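You operate a simulated robot arm through the tools that you are given. There is no shell and no other tool.

You run a simulated robot arm. Do the job below in one go: nothing can be reset, and whatever is moved stays where it is left.

JOB
Shut the refill bottle, put it and the floss pod on the tray and push the tray back.
Fine: a hand's width toward the mirror. Set down upright: soap refill bottle.
Where things are to end (x, y in the base frame): small tray within 0.035 m of [0.29, -0.63].

It is judged by the outcome, as a careful person would: the job done as asked, and still so three seconds after it is handed in. It fails if anything else is knocked over, pushed out of place, dropped, spilled or broken.

ROBOT AND FRAMES
A 6-joint arm with a two-finger parallel gripper, fixed in place. Base frame: the origin is at the foot of the arm, x ahead of it, y to its left, z up; the work surface is at about z = 0.93. Lengths are in m, angles in rad, forces in N, time in s.
With the tool pointing down near the work surface it reaches from about 0.24 to 0.78 m from the base axis. Its first joint turns from -2.897 to 2.897 rad. Payload 3.43 kg.
Tool frame: the origin (TCP) lies between the finger pads and is the grasp point; the fingertips stand 0.034 m ahead of it; z points along the fingers, y is the line along which they close. Largest opening 0.128 m; finger width 0.024, thickness 0.012; the body of the gripper, 0.048 by 0.13 m, starts 0.096 m behind the TCP.
Orientation is that of the tool frame in the base frame, as a unit quaternion [w, x, y, z]. With the fingers straight down and closing along the base's y, the tool's x points along the base's -x, its y along +y and its z along -z.

CONTROLS
- The arm moves only by the tool servo_tool. Its argument "motion" is a list of rows, each a list of 3 entries, a list of its own where there are three numbers: the shift along the tool's x, y, z in units of 20 mm (1.0 is 20 mm), then the turn, a rotation vector about the tool's x, y, z in units of 5 degrees (1.0 is 5 degrees), then the opening, from 0 (shut) to 1 (fully open). In form: [[[x, y, z], [wx, wy, wz], hand], ...]. A call has 1 to 20 rows; each row shifts and turns the commanded pose from where the row before left it, along the tool's axes as they then stand. A call with a number of a shift or a turn outside -1 to 1 is refused whole. Rows are played at 5 a second. More than 0.05 m and 0.15 rad between two rows, or a gripper value outside its range, and nothing of the call is played. A pose out of reach is approached as far as the arm can. The call stops where the force on the tool passes 40 N (or 10 N more than at its start, if that is more) or the arm is blocked; 0.2 s more then pass. The fingers move at their own pace (about 0.045 m/s each) and stop on an object; they squeeze with about 21 N. The grip force told is the motor's: it shows also when the fingers shut on nothing. Time passes only in rows, and 0.2 s behind the last, so rows that do not move let the fingers close. The reply holds the time, the measured pose of the TCP, the force on the tool along the base axes, the opening and the grip force, in the units named above and with some noise, with the torque about the TCP (base axes, N m) and any sound that the robot's microphone picked up, and new pictures: "pictures" is both (left out), scene, wrist or none.
- Cameras (640 x 400 px; columns grow to the right, rows downward): "scene" is fixed at [0.4017, 0.5012, 1.6818]; the picture's right is [-0.98, 0.22, 0.00], its down [0.11, 0.47, -0.87] and it looks along [-0.19, -0.85, -0.48] (base axes); focal length 361 px, centre (320, 200). "wrist" rides on the gripper at [0.076, -0.011, -0.16] in the tool frame; the picture's right is [0.15, 0.99, 0.00], its down [-0.88, 0.13, -0.46] and it looks along [-0.45, 0.07, 0.89] (tool axes); focal length 234 px, centre (320, 200). There is no depth. A picture from a camera that has moved, and an enlarged one, comes with that camera's place and axes in the base frame and with its lens.
- enlarge(camera, box): a new picture of the part [left, top, right, bottom] of that camera's present view, enlarged. The clock stands still meanwhile.
- close_job(): hands the job in; it is judged then, once.

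Nothing tells you positions but the pictures and the camera data. Unless the task says otherwise, let go and move clear before handing in.

The tools are called after "Emit:" by a JSON object that holds its "method" and its "body". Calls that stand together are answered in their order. servo_tool: Moves the arm, as the interface text tells. Its arguments: {"type":"object","properties":{"motion":{"type":"array","items":{"type":"array"}},"pictures":{"type":"string","enum":["both","scene","wrist","none"]}},"required":["motion"]} The other tools are called the same way: enlarge (camera, box) takes an enlarged picture of a part of a camera's view; close_job () hands the job in.

At the start:

```text
t: 0.0
tool_pos: [0.1955, -0.3247, 1.3046]
ee_rot: [0.0, 0.001, 1.0, 0.0]
contact_force: [0.4, 0.5, -0.2]
moment: [0.01, -0.01, 0.02]
opening: 0.1279
gripper_force: 0.2
```

scene: 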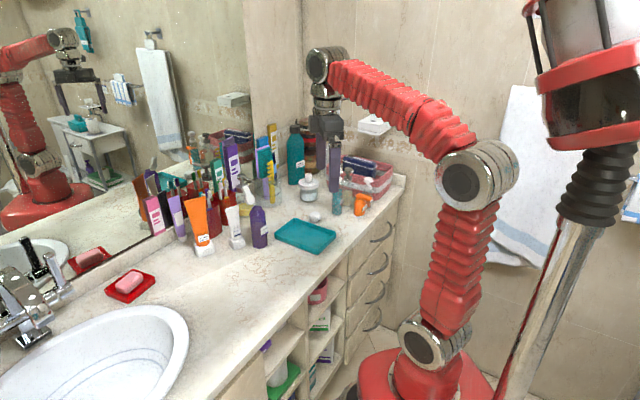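
wrist: 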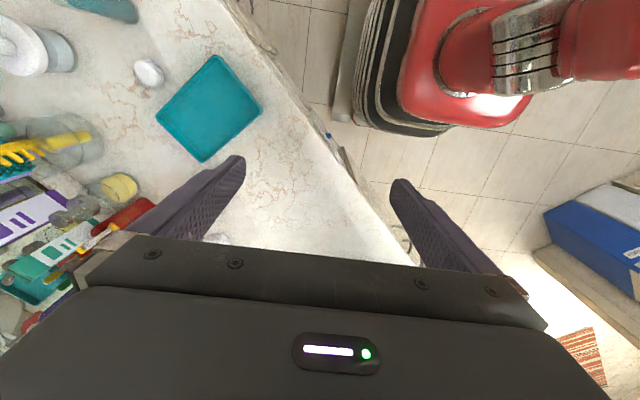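

I see a vanity counter with a teal tray, a small white pod near it, and several bottles (teal pump bottle, purple bottle, and others); the mirror is at the left/back. I'll look closer before moving.

Emit:
{"method": "enlarge", "body": {"camera": "scene", "box": [220, 110, 420, 260]}}

Emit:
{"method": "enlarge", "body": {"camera": "wrist", "box": [0, 0, 320, 240]}}

Emit:
{"method": "enlarge", "body": {"camera": "scene", "box": [120, 120, 280, 260]}}

```text
2.67 times, centred on (320, 185) of scene
camera zoom: at [0.4017, 0.5012, 1.6818], right [-0.98, 0.22, 0.0], down [0.11, 0.47, -0.87], along [-0.19, -0.85, -0.48], focal length 962 px, centre (320, 240)
```

zoom: 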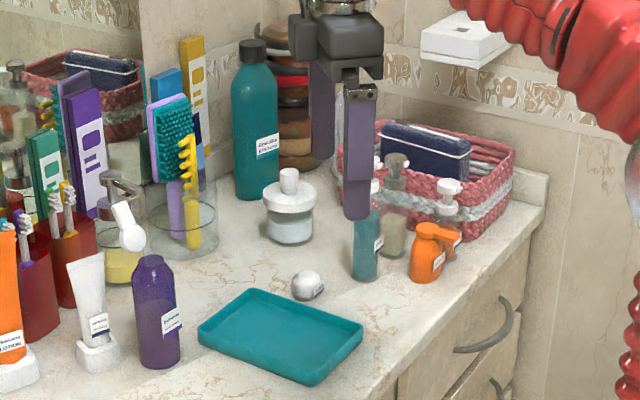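

```text
1.67 times, centred on (160, 120) of wrist
camera zoom: at [0.1181, -0.3367, 1.4646], right [-0.15, 0.99, 0.0], down [0.88, 0.13, 0.46], along [0.45, 0.07, -0.89], focal length 390 px, centre (587, 333)
```

zoom: 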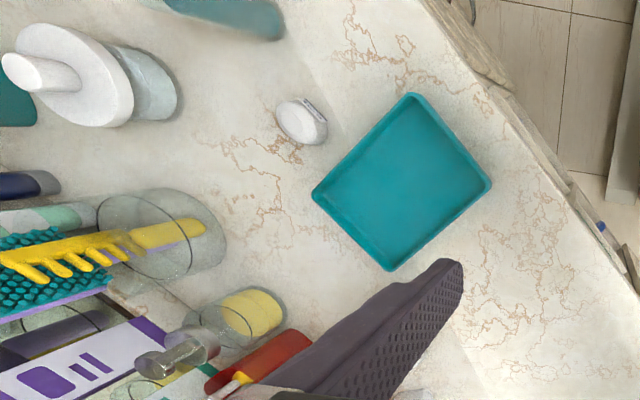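

```text
2.86 times, centred on (200, 190) of scene
camera zoom: at [0.4017, 0.5012, 1.6818], right [-0.98, 0.22, 0.0], down [0.11, 0.47, -0.87], along [-0.19, -0.85, -0.48], focal length 1031 px, centre (663, 229)
```

zoom: 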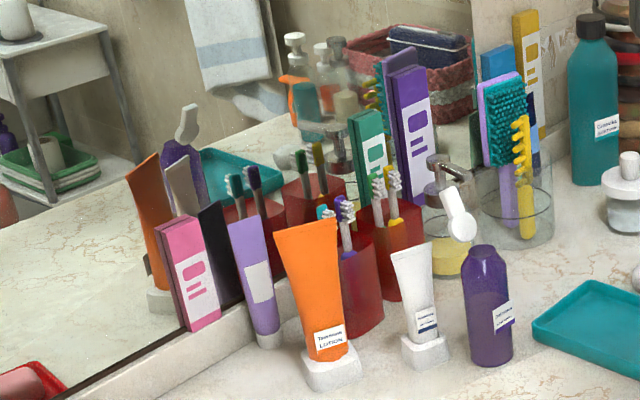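

The purple bottle seems to have a white flip cap standing open; I'll read the labels to be sure which is the soap refill bottle.

Emit:
{"method": "enlarge", "body": {"camera": "scene", "box": [225, 165, 285, 255]}}

Emit:
{"method": "enlarge", "body": {"camera": "scene", "box": [290, 175, 390, 235]}}

Emit:
{"method": "enlarge", "body": {"camera": "scene", "box": [280, 120, 340, 220]}}

Emit:
{"method": "enlarge", "body": {"camera": "scene", "box": [250, 175, 280, 255]}}

```text
4.44 times, centred on (255, 210) of scene
camera zoom: at [0.4017, 0.5012, 1.6818], right [-0.98, 0.22, 0.0], down [0.11, 0.47, -0.87], along [-0.19, -0.85, -0.48], focal length 1603 px, centre (609, 156)
```

zoom: 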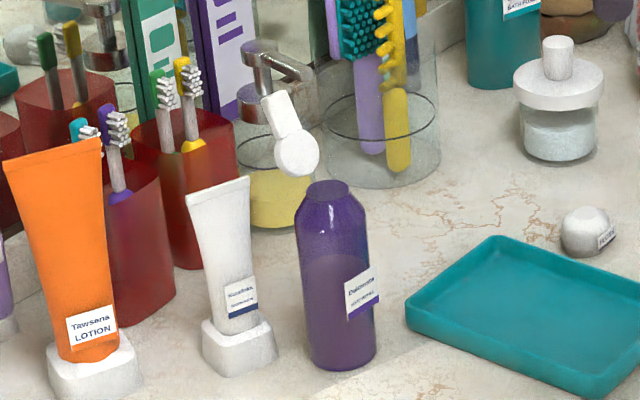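

```text
6.40 times, centred on (340, 205) of scene
camera zoom: at [0.4017, 0.5012, 1.6818], right [-0.98, 0.22, 0.0], down [0.11, 0.47, -0.87], along [-0.19, -0.85, -0.48], focal length 2309 px, centre (192, 168)
```

zoom: 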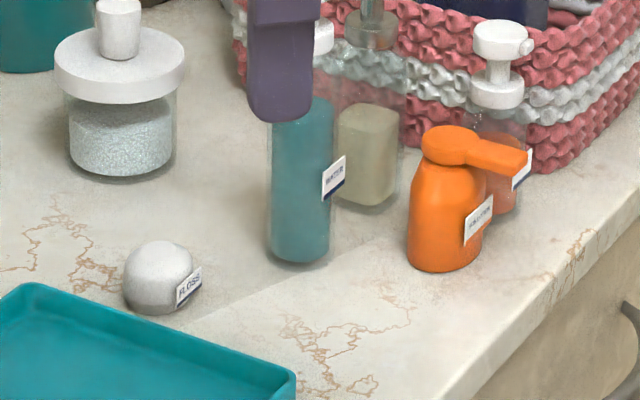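

```text
4.00 times, centred on (310, 170) of scene
camera zoom: at [0.4017, 0.5012, 1.6818], right [-0.98, 0.22, 0.0], down [0.11, 0.47, -0.87], along [-0.19, -0.85, -0.48], focal length 1443 px, centre (360, 320)
```

zoom: 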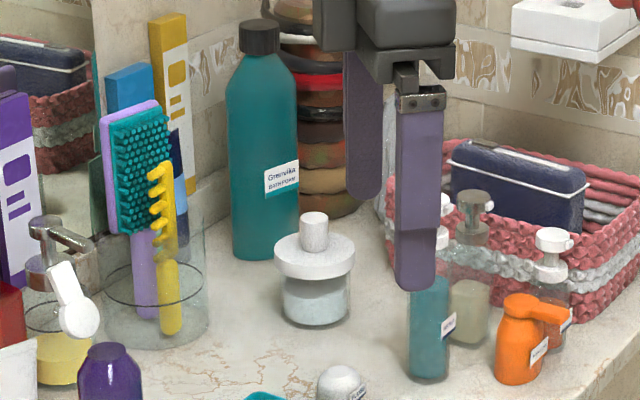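

```text
5.00 times, centred on (265, 215) of scene
camera zoom: at [0.4017, 0.5012, 1.6818], right [-0.98, 0.22, 0.0], down [0.11, 0.47, -0.87], along [-0.19, -0.85, -0.48], focal length 1804 px, centre (595, 125)
```

zoom: 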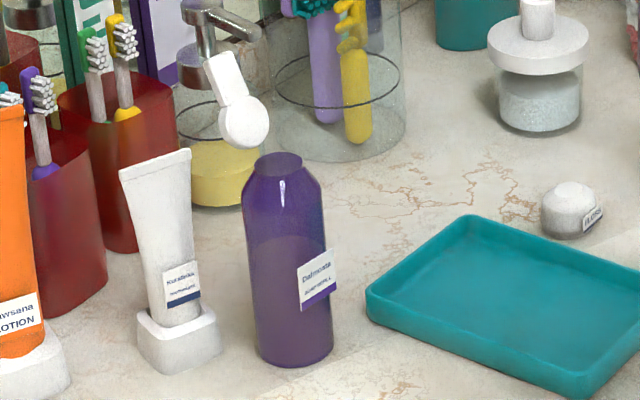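

The purple "Dalmoata SOAP REFILL" bottle (about (0.38, -0.56)) has a white flip lid standing open at its back, the tray is centred near (0.215, -0.56) with its long axis toward the mirror, and the FLOSS pod is near (0.156, -0.667). I'll move the wrist camera over to see the lid better before touching anything.

Emit:
{"method": "servo_tool", "body": {"motion": [[[-0.1, -0.9, 0], [0, 0, 0], 1], [[-0.1, -0.9, 0], [0, 0, 0], 1], [[-0.1, -0.9, 0], [0, 0, 0], 1], [[-0.1, -0.9, 0], [0, 0, 0], 1], [[-0.1, -0.9, 0], [0, 0, 0], 1], [[-0.1, -0.9, 0], [0, 0, 0], 1], [[-0.1, -0.9, 0], [0, 0, 0], 1], [[-0.1, -0.9, 0], [0, 0, 0], 1], [[-0.1, -0.9, 0], [0, 0, 0], 1], [[-0.1, -0.9, 0], [0, 0, 0], 1], [[-0.1, -0.9, 0], [0, 0, 0], 1], [[-0.1, -0.9, 0], [0, 0, 0], 1]], "pictures": "both"}}

```text
t: 2.6
tool_pos: [0.2172, -0.5389, 1.3043]
ee_rot: [0.0, 0.001, 1.0, 0.0]
contact_force: [-0.2, 0.6, 0.3]
moment: [-0.02, -0.02, 0.02]
opening: 0.1276
gripper_force: 0.1
camera wrist: at [0.1404, -0.5522, 1.4649], right [-0.14, 0.99, 0.0], down [0.88, 0.13, 0.46], along [0.45, 0.07, -0.89], focal length 234 px, centre (320, 200)
```

scene: 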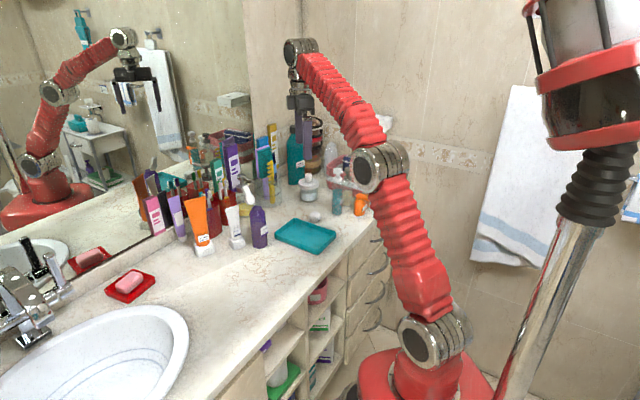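
wrist: 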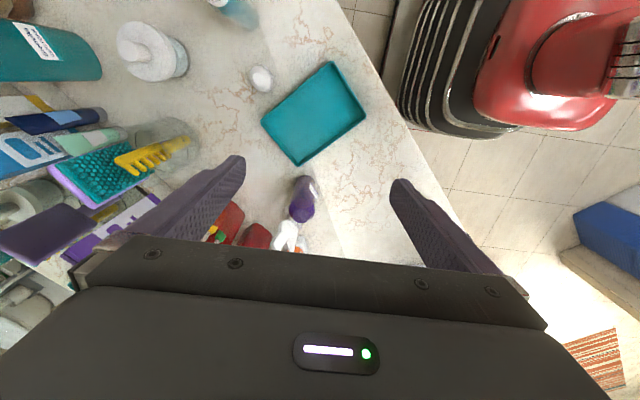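

The bottle and its white lid are now between the fingers in the wrist view; I'll zoom in.

Emit:
{"method": "enlarge", "body": {"camera": "wrist", "box": [240, 160, 360, 250]}}

Emit:
{"method": "enlarge", "body": {"camera": "scene", "box": [230, 175, 290, 225]}}

```text
4.44 times, centred on (300, 205) of wrist
camera zoom: at [0.1404, -0.5522, 1.4649], right [-0.14, 0.99, 0.0], down [0.88, 0.13, 0.46], along [0.45, 0.07, -0.89], focal length 1041 px, centre (409, 178)
```

zoom: 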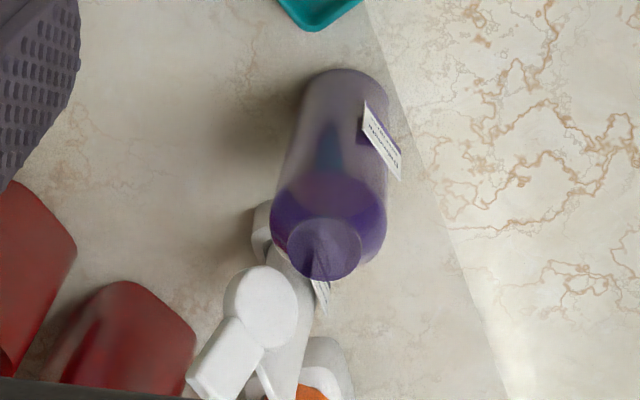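

```text
8.00 times, centred on (260, 200) of scene
camera zoom: at [0.4017, 0.5012, 1.6818], right [-0.98, 0.22, 0.0], down [0.11, 0.47, -0.87], along [-0.19, -0.85, -0.48], focal length 2886 px, centre (800, 200)
```

zoom: 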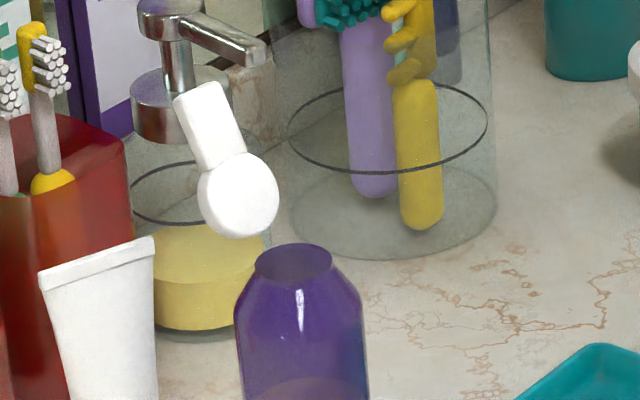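

The lid is hinged on the mirror side of the bottle mouth (mouth ≈ (0.382, -0.555, 1.075)), leaning back toward the mirror, its tab pointing up to ≈ (0.412, -0.593, 1.13). I'll turn the hand 45° so its axes line up with counter/mirror, close the fingers, and take another look.

Emit:
{"method": "servo_tool", "body": {"motion": [[[0, 0, 0], [0, 0, 1], 0.5], [[0, 0, 0], [0, 0, 1], 0], [[0, 0, 0], [0, 0, 1], 0], [[0, 0, 0], [0, 0, 1], 0], [[0, 0, 0], [0, 0, 1], 0], [[0, 0, 0], [0, 0, 1], 0], [[0, 0, 0], [0, 0, 1], 0], [[0, 0, 0], [0, 0, 1], 0], [[0, 0, 0], [0, 0, 1], 0], [[-0.3, 0.9, 0], [0, 0, 0], 0], [[-0.3, 0.9, 0], [0, 0, 0], 0], [[-0.3, 0.9, 0], [0, 0, 0], 0], [[-0.3, 0.9, 0], [0, 0, 0], 0], [[-0.3, 0.9, 0], [0, 0, 0], 0], [[-0.3, 0.7, 0], [0, 0, 0], 0]], "pictures": "both"}}

```text
t: 5.8
tool_pos: [0.317, -0.4915, 1.3038]
ee_rot: [0.0, 0.384, 0.923, 0.0]
contact_force: [-0.3, 0.2, -0.7]
moment: [0.0, 0.04, 0.0]
opening: 0.0
gripper_force: 21.1
camera wrist: at [0.2553, -0.4473, 1.4644], right [0.6, 0.8, 0.0], down [0.71, -0.53, 0.46], along [0.37, -0.27, -0.89], focal length 234 px, centre (320, 200)
```

scene: 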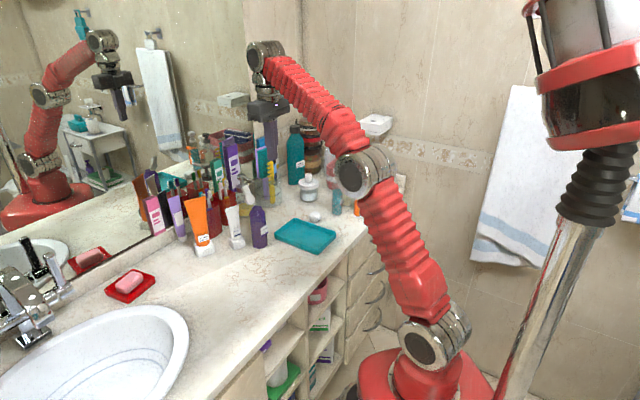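
wrist: 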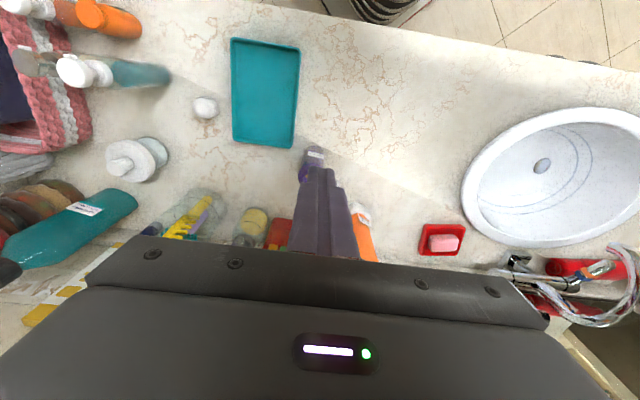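

The fingers hide the bottle now, so I'll step sideways a little to see the lid with the camera from the front.

Emit:
{"method": "servo_tool", "body": {"motion": [[[0, -1, 0], [0, 0, 0], 0], [[0, -1, 0], [0, 0, 0], 0], [[0, -1, 0], [0, 0, 0], 0], [[0, -0.8, 0], [0, 0, 0], 0]], "pictures": "wrist"}}

Emit:
{"method": "enlarge", "body": {"camera": "wrist", "box": [310, 110, 430, 210]}}

Emit:
{"method": "enlarge", "body": {"camera": "scene", "box": [230, 175, 290, 225]}}

```text
t: 6.8
tool_pos: [0.2598, -0.5391, 1.2936]
ee_rot: [0.002, 0.383, 0.924, -0.002]
contact_force: [0.8, 0.8, 0.4]
moment: [0.05, 0.02, 0.03]
opening: 0.0002
gripper_force: 21.4
out of reach, approached as far as the arm can: row 2, 3, 4
camera wrist: at [0.1974, -0.4938, 1.4547], right [0.6, 0.8, 0.0], down [0.71, -0.53, 0.46], along [0.37, -0.28, -0.89], focal length 234 px, centre (320, 200)
```

wrist: 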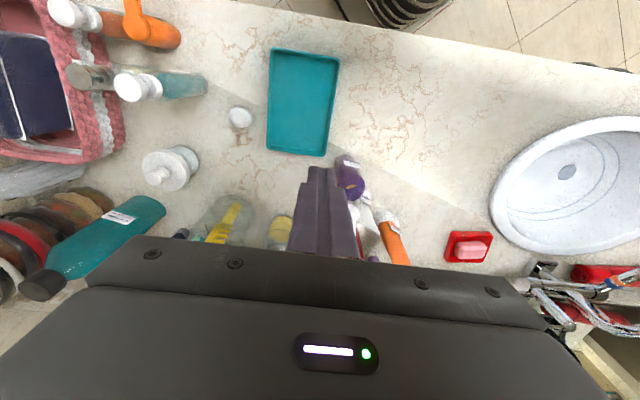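

```text
4.00 times, centred on (370, 160) of wrist
camera zoom: at [0.1974, -0.4938, 1.4547], right [0.6, 0.8, 0.0], down [0.71, -0.53, 0.46], along [0.37, -0.28, -0.89], focal length 937 px, centre (120, 360)
```

zoom: 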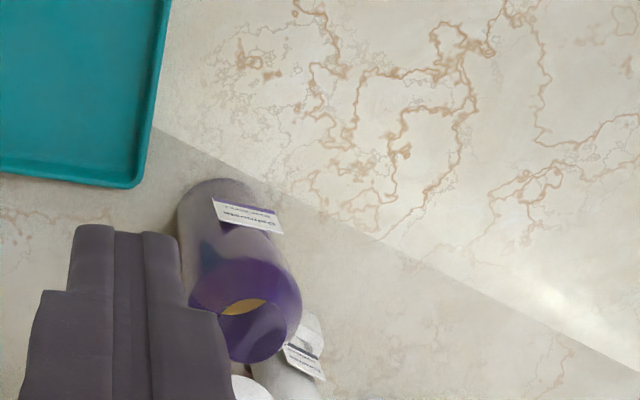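

```text
8.00 times, centred on (260, 200) of scene
camera zoom: at [0.4017, 0.5012, 1.6818], right [-0.98, 0.22, 0.0], down [0.11, 0.47, -0.87], along [-0.19, -0.85, -0.48], focal length 2886 px, centre (800, 200)
```

zoom: 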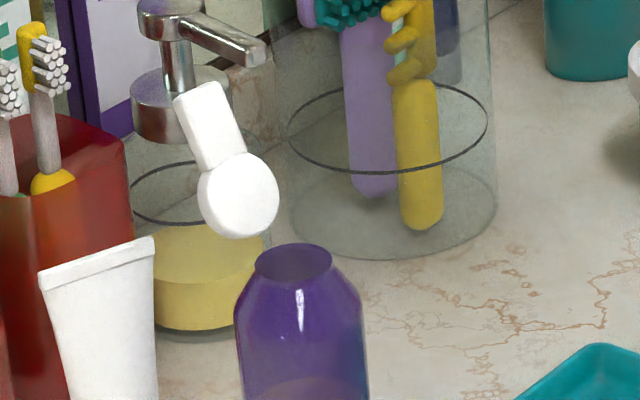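

The arm runs out of reach at that height with the hand vertical, so I'll tilt the fingers forward about 25° toward the mirror and go lower over the bottle, staying well above the lid, and then check the pose.

Emit:
{"method": "servo_tool", "body": {"motion": [[[0, 0, 0.2], [0, -1, 0], 0], [[0, 0, 0.2], [0, -1, 0], 0], [[0, 0, 0.2], [0, -1, 0], 0], [[0, 0, 0], [0, -1, 0], 0], [[0, 0, 0], [0, -1, 0], 0], [[-0.5, 0.6, 0.65], [0, 0, 0], 0], [[-0.5, 0.6, 0.65], [0, 0, 0], 0], [[-0.5, 0.6, 0.65], [0, 0, 0], 0], [[-0.5, 0.6, 0.65], [0, 0, 0], 0], [[-0.5, 0.6, 0.65], [0, 0, 0], 0]], "pictures": "both"}}

```text
t: 9.0
tool_pos: [0.3573, -0.5484, 1.2445]
ee_rot: [0.2, 0.374, 0.902, -0.083]
contact_force: [-0.5, -0.1, 0.3]
moment: [0.01, -0.01, 0.01]
opening: 0.0002
gripper_force: 20.9
camera wrist: at [0.2518, -0.4607, 1.3578], right [0.61, 0.79, -0.06], down [0.52, -0.34, 0.79], along [0.6, -0.51, -0.62], focal length 234 px, centre (320, 200)
```

scene: 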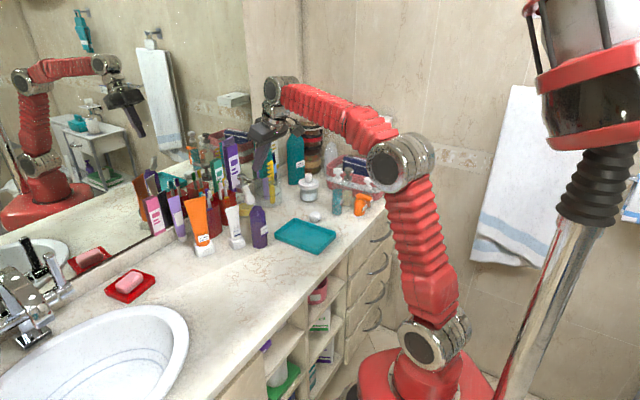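
wrist: 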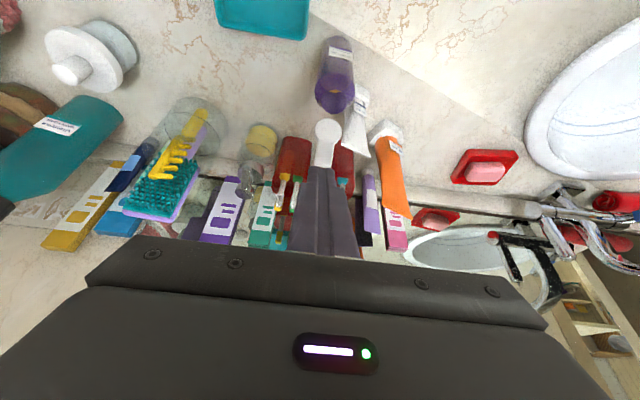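

Good view now: lid stands just in front of the fingertips. I'll zoom to locate it precisely.

Emit:
{"method": "enlarge", "body": {"camera": "wrist", "box": [280, 30, 400, 200]}}

Emit:
{"method": "enlarge", "body": {"camera": "scene", "box": [225, 130, 300, 220]}}

```text
2.35 times, centred on (340, 115) of wrist
camera zoom: at [0.2518, -0.4607, 1.3578], right [0.61, 0.79, -0.06], down [0.52, -0.34, 0.79], along [0.6, -0.51, -0.62], focal length 551 px, centre (273, 400)
```

zoom: 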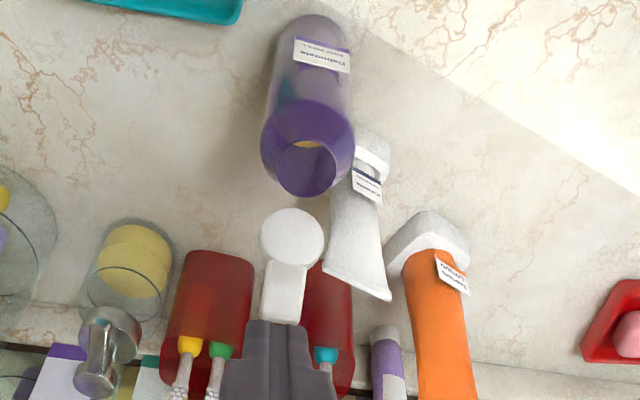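

```text
4.44 times, centred on (262, 175) of scene
camera zoom: at [0.4017, 0.5012, 1.6818], right [-0.98, 0.22, 0.0], down [0.11, 0.47, -0.87], along [-0.19, -0.85, -0.48], focal length 1603 px, centre (576, 311)
```

zoom: 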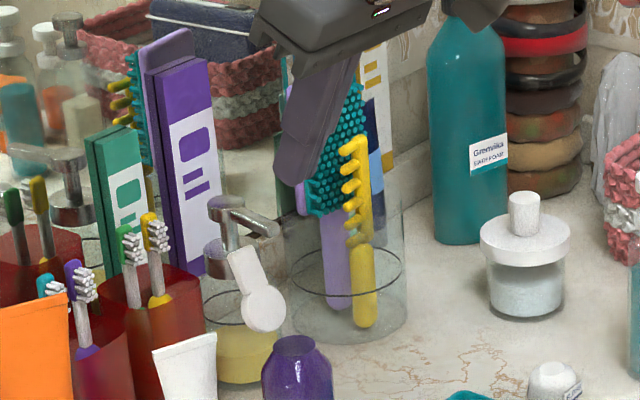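

Lid centre line is at about 0.693 m toward the mirror, well aligned with the hand. I'll move over the lid and just behind it, still above its tip, then check.

Emit:
{"method": "servo_tool", "body": {"motion": [[[-0.44, 0.11, 0.82], [0, 0, 0], 0], [[-0.44, 0.11, 0.82], [0, 0, 0], 0], [[-0.44, 0.11, 0.82], [0, 0, 0], 0], [[-0.44, 0.11, 0.82], [0, 0, 0], 0], [[-0.5, 0, 0.69], [0, 0, 0], 0], [[-0.5, 0, 0.69], [0, 0, 0], 0], [[-0.5, 0, 0.69], [0, 0, 0], 0], [[0, 0, 0], [0, 0, 0], 0]], "pictures": "both"}}

Emit:
{"method": "enlarge", "body": {"camera": "scene", "box": [225, 130, 300, 220]}}

Emit:
{"method": "enlarge", "body": {"camera": "wrist", "box": [260, 30, 380, 200]}}

```text
t: 10.8
tool_pos: [0.4361, -0.6164, 1.1757]
ee_rot: [0.2, 0.374, 0.902, -0.083]
contact_force: [0.1, 0.2, -0.1]
moment: [-0.05, -0.02, -0.01]
opening: 0.0
gripper_force: 21.0
camera wrist: at [0.3304, -0.5294, 1.2889], right [0.61, 0.79, -0.06], down [0.52, -0.34, 0.79], along [0.6, -0.51, -0.62], focal length 234 px, centre (320, 200)
```

scene: 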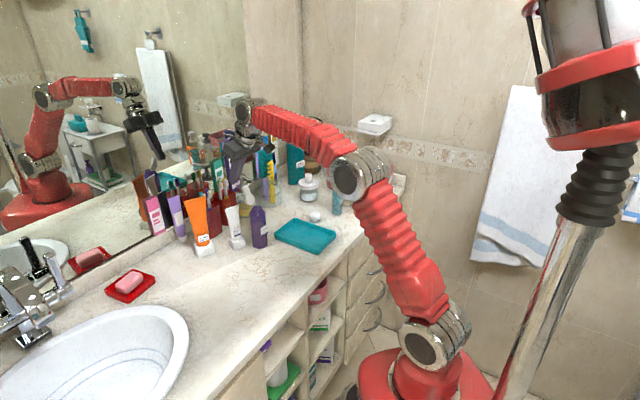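
wrist: 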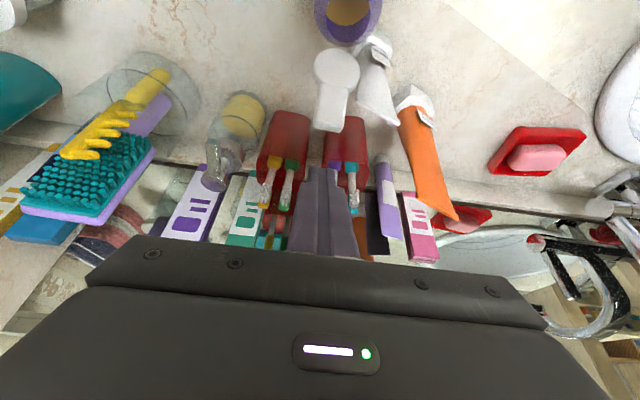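

```text
4.44 times, centred on (262, 175) of scene
camera zoom: at [0.4017, 0.5012, 1.6818], right [-0.98, 0.22, 0.0], down [0.11, 0.47, -0.87], along [-0.19, -0.85, -0.48], focal length 1603 px, centre (576, 311)
```

zoom: 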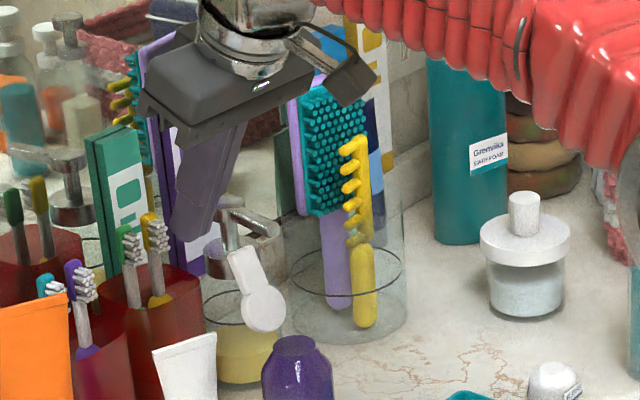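

```text
2.35 times, centred on (320, 115) of wrist
camera zoom: at [0.3304, -0.5294, 1.2889], right [0.61, 0.79, -0.06], down [0.52, -0.34, 0.79], along [0.6, -0.51, -0.62], focal length 551 px, centre (320, 400)
```

zoom: 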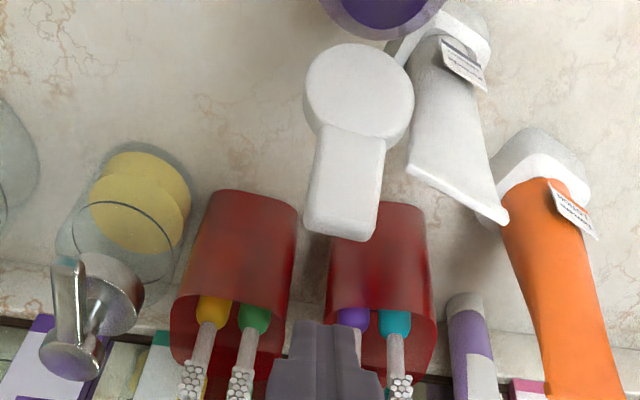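

The fingertips are now behind the lid tab (lid tip ≈ 0.711 m toward the mirror, z ≈ 1.14), aligned with it. I'll lower behind it and push slowly forward until contact.

Emit:
{"method": "servo_tool", "body": {"motion": [[[0.27, 0, 0.58], [0, 0, 0], 0], [[0.27, -0.05, 0.58], [0, 0, 0], 0], [[0.45, 0, -0.21], [0, 0, 0], 0], [[0.45, 0, -0.21], [0, 0, 0], 0], [[0.23, 0, -0.105], [0, 0, 0], 0], [[0.23, 0, -0.105], [0, 0, 0], 0], [[0.23, 0, -0.105], [0, 0, 0], 0]], "pictures": "both"}}

Emit:
{"method": "enlarge", "body": {"camera": "scene", "box": [225, 160, 285, 220]}}

Emit:
{"method": "enlarge", "body": {"camera": "wrist", "box": [260, 0, 400, 200]}}

```text
t: 12.4
tool_pos: [0.4102, -0.5917, 1.1493]
ee_rot: [0.2, 0.374, 0.902, -0.083]
contact_force: [-0.7, 0.2, 0.4]
moment: [0.02, -0.03, 0.02]
opening: 0.0
gripper_force: 20.7
camera wrist: at [0.305, -0.5046, 1.2631], right [0.61, 0.79, -0.06], down [0.52, -0.34, 0.78], along [0.6, -0.51, -0.62], focal length 234 px, centre (320, 200)
```

scene: 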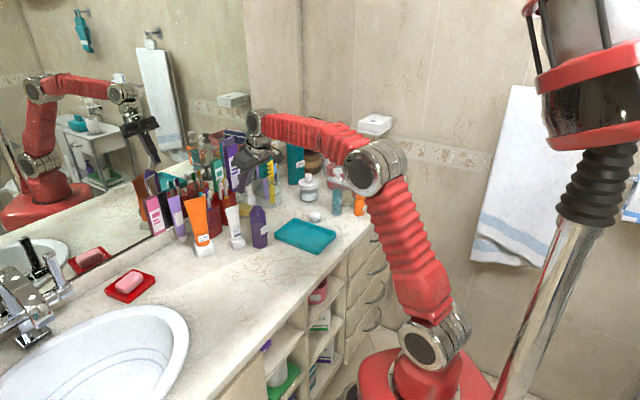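
wrist: 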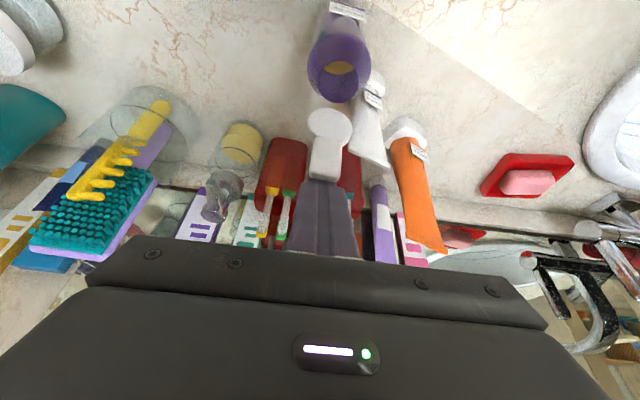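

```text
6.67 times, centred on (255, 190) of scene
camera zoom: at [0.4017, 0.5012, 1.6818], right [-0.98, 0.22, 0.0], down [0.11, 0.47, -0.87], along [-0.19, -0.85, -0.48], focal length 2405 px, centre (753, 267)
```

zoom: 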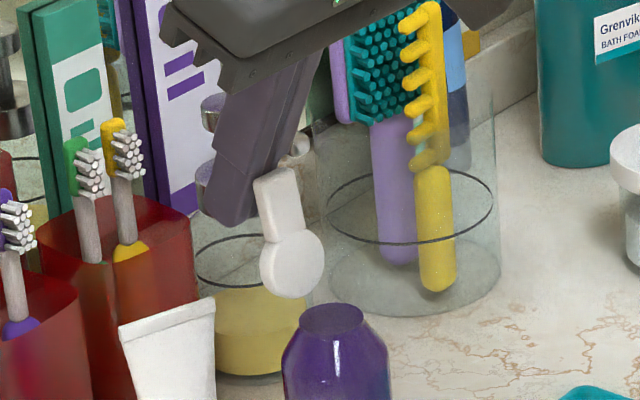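

```text
2.00 times, centred on (330, 100) of wrist
camera zoom: at [0.305, -0.5046, 1.2631], right [0.61, 0.79, -0.06], down [0.52, -0.34, 0.78], along [0.6, -0.51, -0.62], focal length 468 px, centre (300, 400)
```

zoom: 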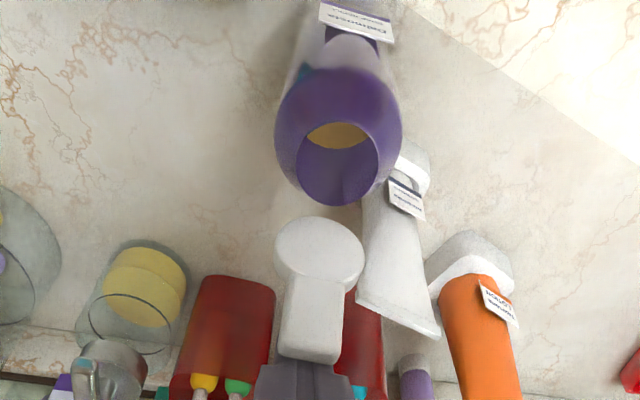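

The lid is turning with the push and the bottle has not moved. I'll keep pushing slowly past vertical.

Emit:
{"method": "servo_tool", "body": {"motion": [[[0.23, 0, -0.105], [0, 0, 0], 0], [[0.23, 0, -0.105], [0, 0, 0], 0], [[0.23, 0, -0.105], [0, 0, 0], 0], [[0.23, 0, -0.105], [0, 0, 0], 0], [[0.23, 0, -0.105], [0, 0, 0], 0], [[0.23, 0, -0.105], [0, 0, 0], 0]], "pictures": "both"}}

Emit:
{"method": "enlarge", "body": {"camera": "scene", "box": [225, 160, 285, 220]}}

Emit:
{"method": "enlarge", "body": {"camera": "wrist", "box": [260, 0, 400, 200]}}

```text
t: 13.8
tool_pos: [0.3879, -0.571, 1.1503]
ee_rot: [0.2, 0.374, 0.902, -0.083]
contact_force: [0.4, 0.2, -0.1]
moment: [0.02, 0.01, 0.02]
opening: 0.0001
gripper_force: 21.1
camera wrist: at [0.2827, -0.4838, 1.2628], right [0.61, 0.79, -0.06], down [0.52, -0.34, 0.78], along [0.6, -0.51, -0.62], focal length 234 px, centre (320, 200)
```

scene: 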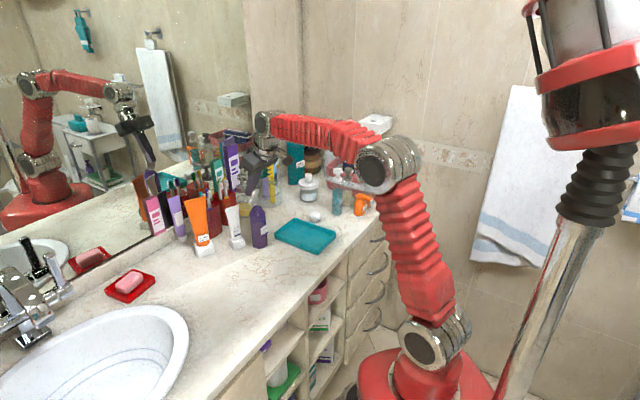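
wrist: 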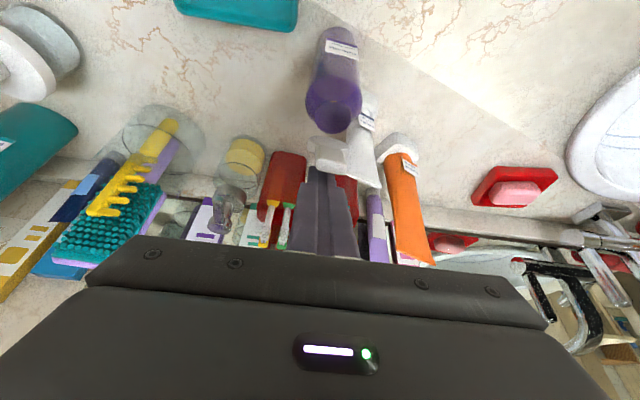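

```text
6.67 times, centred on (255, 190) of scene
camera zoom: at [0.4017, 0.5012, 1.6818], right [-0.98, 0.22, 0.0], down [0.11, 0.47, -0.87], along [-0.19, -0.85, -0.48], focal length 2405 px, centre (753, 267)
```

zoom: 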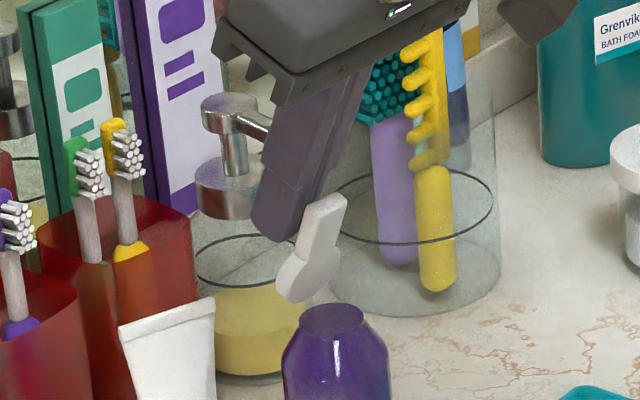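

```text
2.00 times, centred on (330, 100) of wrist
camera zoom: at [0.2827, -0.4838, 1.2628], right [0.61, 0.79, -0.06], down [0.52, -0.34, 0.78], along [0.6, -0.51, -0.62], focal length 468 px, centre (300, 400)
```

zoom: 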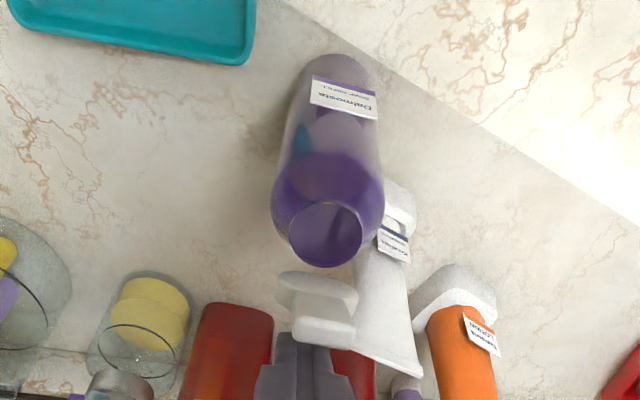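

The lid is now about vertical and the bottle is still standing still. Continuing the slow push forward.

Emit:
{"method": "servo_tool", "body": {"motion": [[[0.23, 0, -0.105], [0, 0, 0], 0], [[0.23, 0, -0.105], [0, 0, 0], 0], [[0.23, 0, -0.105], [0, 0, 0], 0], [[0.23, 0, -0.105], [0, 0, 0], 0], [[0.23, 0, -0.105], [0, 0, 0], 0], [[0.23, 0, -0.105], [0, 0, 0], 0]], "pictures": "both"}}

Emit:
{"method": "enlarge", "body": {"camera": "scene", "box": [225, 160, 285, 220]}}

Emit:
{"method": "enlarge", "body": {"camera": "wrist", "box": [260, 0, 400, 200]}}

```text
t: 15.2
tool_pos: [0.3679, -0.549, 1.1493]
ee_rot: [0.2, 0.374, 0.902, -0.082]
contact_force: [-0.1, 0.4, 0.1]
moment: [0.03, -0.02, -0.03]
opening: 0.0
gripper_force: 21.6
camera wrist: at [0.2617, -0.4622, 1.2627], right [0.61, 0.79, -0.06], down [0.52, -0.34, 0.79], along [0.6, -0.51, -0.62], focal length 234 px, centre (320, 200)
```

scene: 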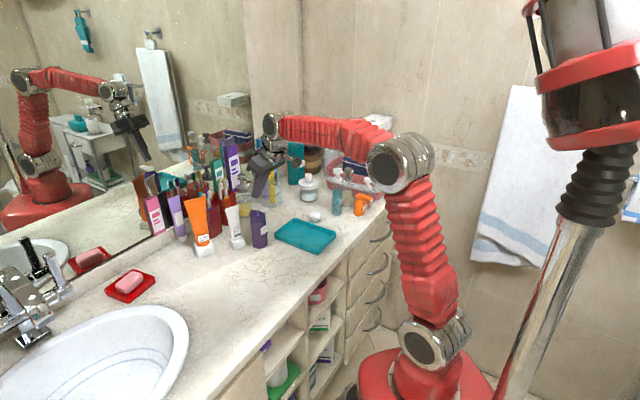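
wrist: 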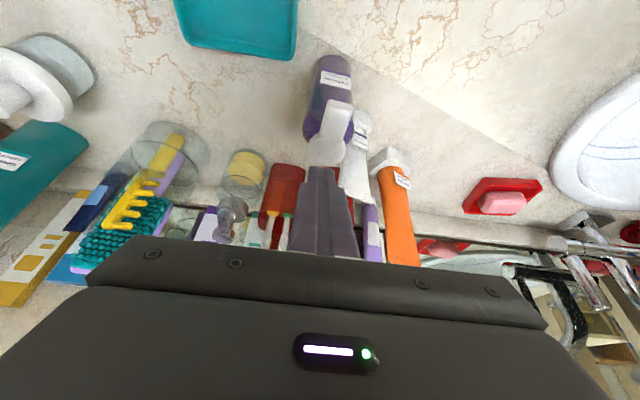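

```text
6.67 times, centred on (255, 190) of scene
camera zoom: at [0.4017, 0.5012, 1.6818], right [-0.98, 0.22, 0.0], down [0.11, 0.47, -0.87], along [-0.19, -0.85, -0.48], focal length 2405 px, centre (753, 267)
```

zoom: 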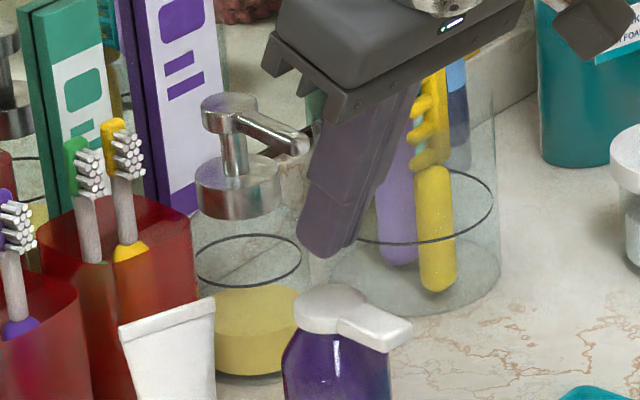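

```text
2.00 times, centred on (330, 100) of wrist
camera zoom: at [0.2617, -0.4622, 1.2627], right [0.61, 0.79, -0.06], down [0.52, -0.34, 0.79], along [0.6, -0.51, -0.62], focal length 468 px, centre (300, 400)
```

zoom: 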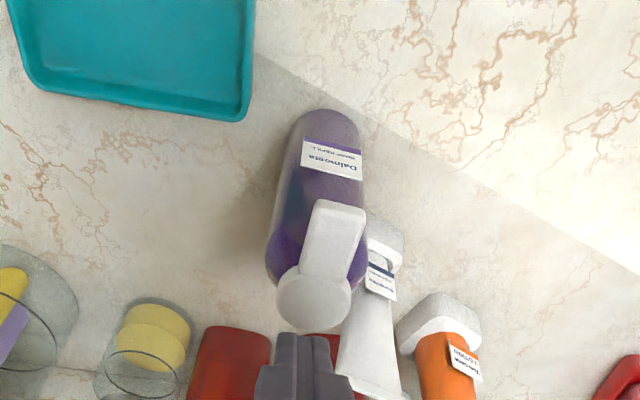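

The lid has dropped over onto the mouth. I'll bring the fingers vertical above the cap's disc, then press down gently to make sure it's seated.

Emit:
{"method": "servo_tool", "body": {"motion": [[[0, 0, -0.7], [0, 0, 0], 0], [[0, 0, 0], [0, 1, 0], 0], [[0, 0, 0], [0, 1, 0], 0], [[0, 0, 0], [0, 1, 0], 0], [[0, 0, 0], [0, 1, 0], 0], [[0, 0, 0], [0, 1, 0], 0], [[0, 0, 0], [0, 0, 0], 0]], "pictures": "both"}}

Emit:
{"method": "enlarge", "body": {"camera": "wrist", "box": [260, 80, 380, 220]}}

Emit:
{"method": "enlarge", "body": {"camera": "scene", "box": [225, 180, 295, 250]}}

```text
t: 16.8
tool_pos: [0.3634, -0.5455, 1.1602]
ee_rot: [-0.001, 0.384, 0.923, 0.0]
contact_force: [0.7, 0.1, -0.5]
moment: [-0.05, 0.0, -0.01]
opening: 0.0001
gripper_force: 20.5
camera wrist: at [0.3003, -0.5013, 1.3219], right [0.6, 0.8, 0.0], down [0.71, -0.53, 0.45], along [0.36, -0.27, -0.89], focal length 234 px, centre (320, 200)
```

scene: 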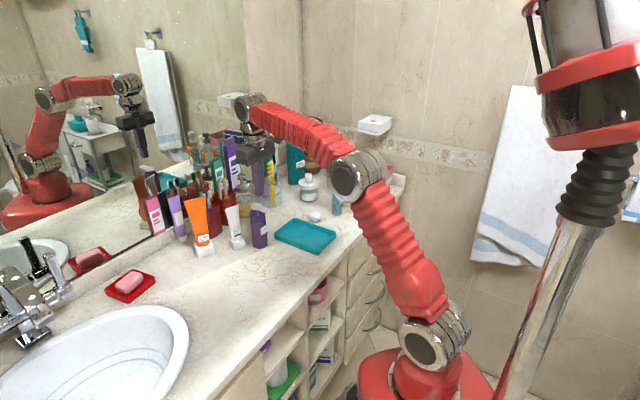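
wrist: 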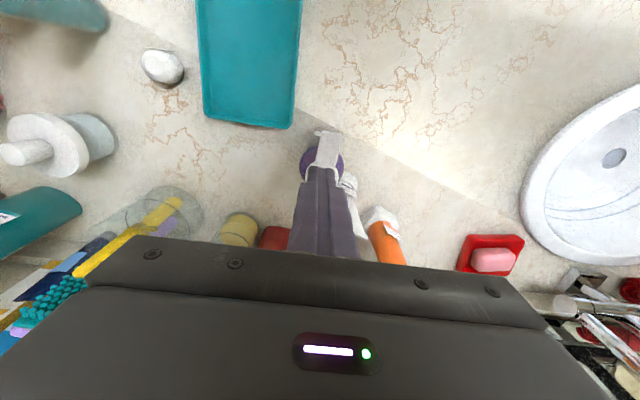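

```text
2.86 times, centred on (320, 150) of wrist
camera zoom: at [0.3003, -0.5013, 1.3219], right [0.6, 0.8, 0.0], down [0.71, -0.53, 0.45], along [0.36, -0.27, -0.89], focal length 669 px, centre (320, 343)
```

zoom: 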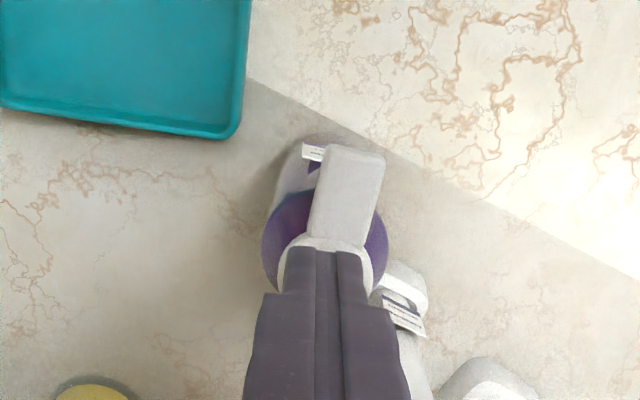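

```text
5.71 times, centred on (260, 215) of scene
camera zoom: at [0.4017, 0.5012, 1.6818], right [-0.98, 0.22, 0.0], down [0.11, 0.47, -0.87], along [-0.19, -0.85, -0.48], focal length 2061 px, centre (663, 114)
```

zoom: 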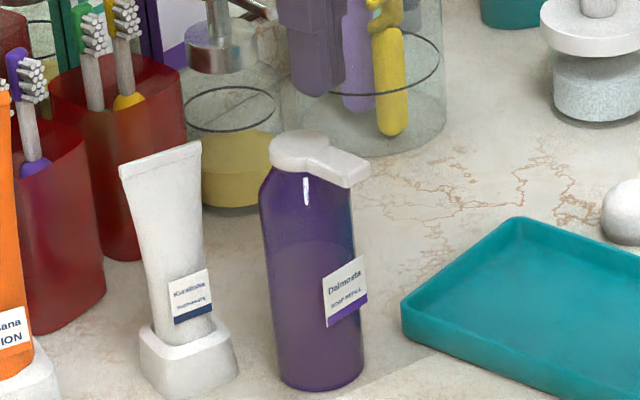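

The cap lies on the mouth with its tab toward the counter front. Moving the fingertips over the disc and descending gently.

Emit:
{"method": "servo_tool", "body": {"motion": [[[-0.65, 0.15, 0], [0, 0, 0], 0], [[0, 0, 0.5], [0, 0, 0], 0], [[0, 0, 0.5], [0, 0, 0], 0], [[0, 0, 0.3], [0, 0, 0], 0], [[0, 0, 0.1], [0, 0, 0], 0], [[0, 0, 0.1], [0, 0, 0], 0], [[0, 0, 0.1], [0, 0, 0], 0]], "pictures": "scene"}}

Emit:
{"method": "enlarge", "body": {"camera": "scene", "box": [225, 170, 295, 250]}}

```text
t: 18.4
tool_pos: [0.3759, -0.5523, 1.1294]
ee_rot: [-0.001, 0.384, 0.923, 0.0]
contact_force: [0.0, -0.1, 0.5]
moment: [0.02, 0.01, -0.01]
opening: 0.0
gripper_force: 21.0
```

scene: 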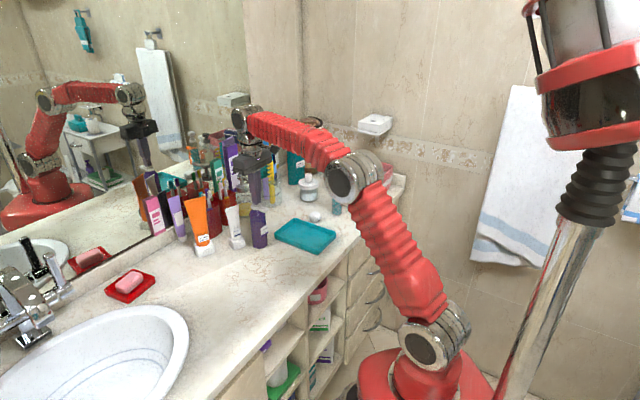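

```text
5.00 times, centred on (260, 210) of scene
camera zoom: at [0.4017, 0.5012, 1.6818], right [-0.98, 0.22, 0.0], down [0.11, 0.47, -0.87], along [-0.19, -0.85, -0.48], focal length 1804 px, centre (620, 150)
```

zoom: 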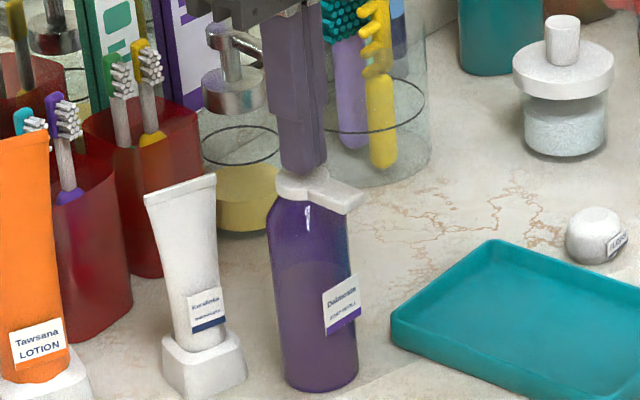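

The fingertips are just above the cap. I'll press down in millimetre steps.

Emit:
{"method": "servo_tool", "body": {"motion": [[[0, 0, 0.08], [0, 0, 0], 0], [[0, 0, 0.08], [0, 0, 0], 0], [[0, 0, 0.08], [0, 0, 0], 0], [[0, 0, 0.08], [0, 0, 0], 0]], "pictures": "none"}}

```text
t: 19.4
tool_pos: [0.374, -0.552, 1.1231]
ee_rot: [0.001, 0.384, 0.923, -0.001]
contact_force: [-1.0, 2.0, 6.7]
moment: [0.05, 0.03, 0.0]
opening: 0.0
gripper_force: 20.7
```

Contact with about 7 N downward. Pressing a bit more, listening for a click.

Emit:
{"method": "servo_tool", "body": {"motion": [[[0, 0, 0.05], [0, 0, 0], 0], [[0, 0, 0.05], [0, 0, 0], 0], [[0, 0, 0], [0, 0, 0], 0]], "pictures": "scene"}}

Emit:
{"method": "enlarge", "body": {"camera": "scene", "box": [225, 170, 295, 250]}}

```text
t: 20.2
tool_pos: [0.3734, -0.5525, 1.1236]
ee_rot: [0.002, 0.384, 0.923, -0.001]
contact_force: [-0.3, 0.0, 33.0]
moment: [0.02, -0.04, 0.01]
opening: 0.0002
gripper_force: 21.1
```

scene: 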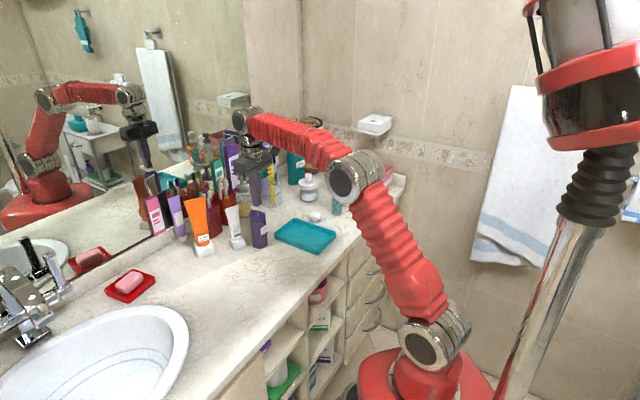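

```text
5.00 times, centred on (260, 210) of scene
camera zoom: at [0.4017, 0.5012, 1.6818], right [-0.98, 0.22, 0.0], down [0.11, 0.47, -0.87], along [-0.19, -0.85, -0.48], focal length 1804 px, centre (620, 150)
```

zoom: 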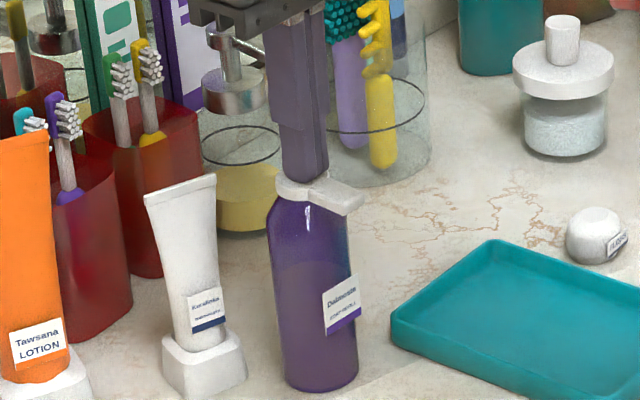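

The cap doesn't give any further at 33 N, and it sits level, so the bottle is shut. I'll rise, open the fingers above it, and check alignment for grasping the bottle body.

Emit:
{"method": "servo_tool", "body": {"motion": [[[0, 0, -0.5], [0, 0, 0], 0], [[0, 0, -0.8], [0, 0, 0], 0], [[-0.3, 0.15, -0.3], [0, 0, 0], 0.66], [[0, 0, 0], [0, 0, 0], 0.66], [[0, 0, 0], [0, 0, 0], 0.66], [[0, 0, 0], [0, 0, 0], 0.66], [[0, 0, 0], [0, 0, 0], 0.66], [[0, 0, 0], [0, 0, 0], 0.66]], "pictures": "both"}}

Emit:
{"method": "enlarge", "body": {"camera": "wrist", "box": [240, 80, 420, 240]}}

Emit:
{"method": "enlarge", "body": {"camera": "scene", "box": [225, 150, 295, 250]}}

```text
t: 22.0
tool_pos: [0.3798, -0.5542, 1.1523]
ee_rot: [0.0, 0.384, 0.923, 0.0]
contact_force: [0.0, -0.2, 0.1]
moment: [0.02, 0.02, 0.03]
opening: 0.0848
gripper_force: 0.0
camera wrist: at [0.3178, -0.5104, 1.3134], right [0.6, 0.8, 0.0], down [0.71, -0.53, 0.46], along [0.37, -0.27, -0.89], focal length 234 px, centre (320, 200)
```

scene: 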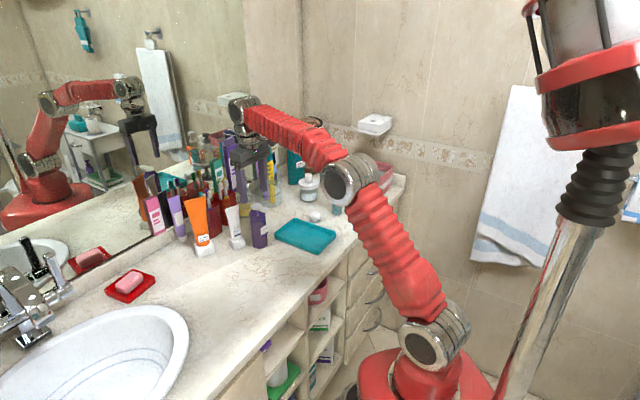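
wrist: 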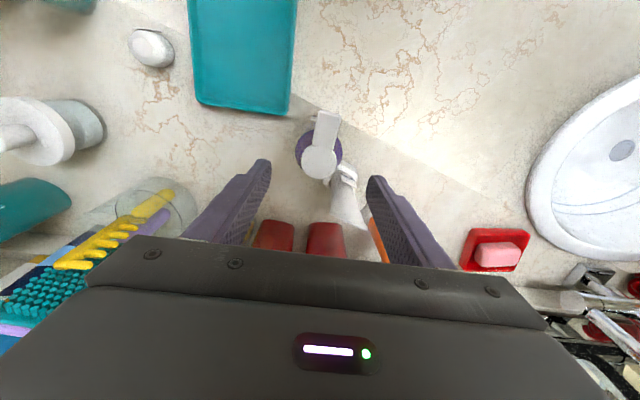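

```text
2.50 times, centred on (330, 160) of wrist
camera zoom: at [0.3178, -0.5104, 1.3134], right [0.6, 0.8, 0.0], down [0.71, -0.53, 0.46], along [0.37, -0.27, -0.89], focal length 585 px, centre (295, 300)
```

zoom: 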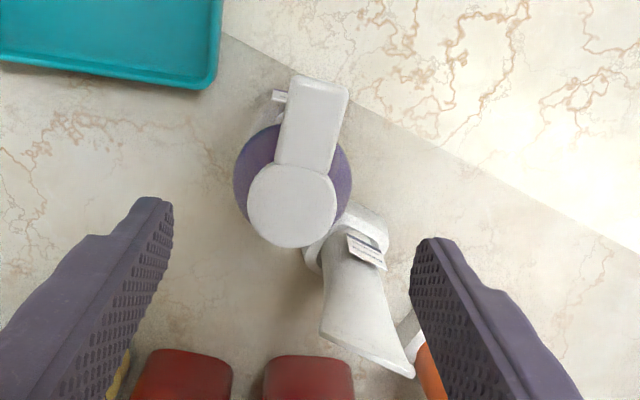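

```text
4.00 times, centred on (260, 200) of scene
camera zoom: at [0.4017, 0.5012, 1.6818], right [-0.98, 0.22, 0.0], down [0.11, 0.47, -0.87], along [-0.19, -0.85, -0.48], focal length 1443 px, centre (560, 200)
```

zoom: 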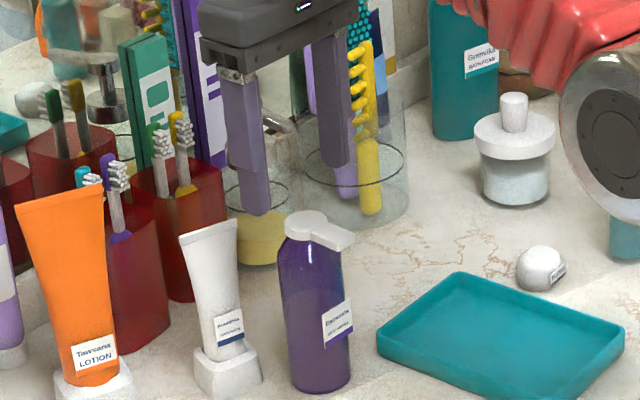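

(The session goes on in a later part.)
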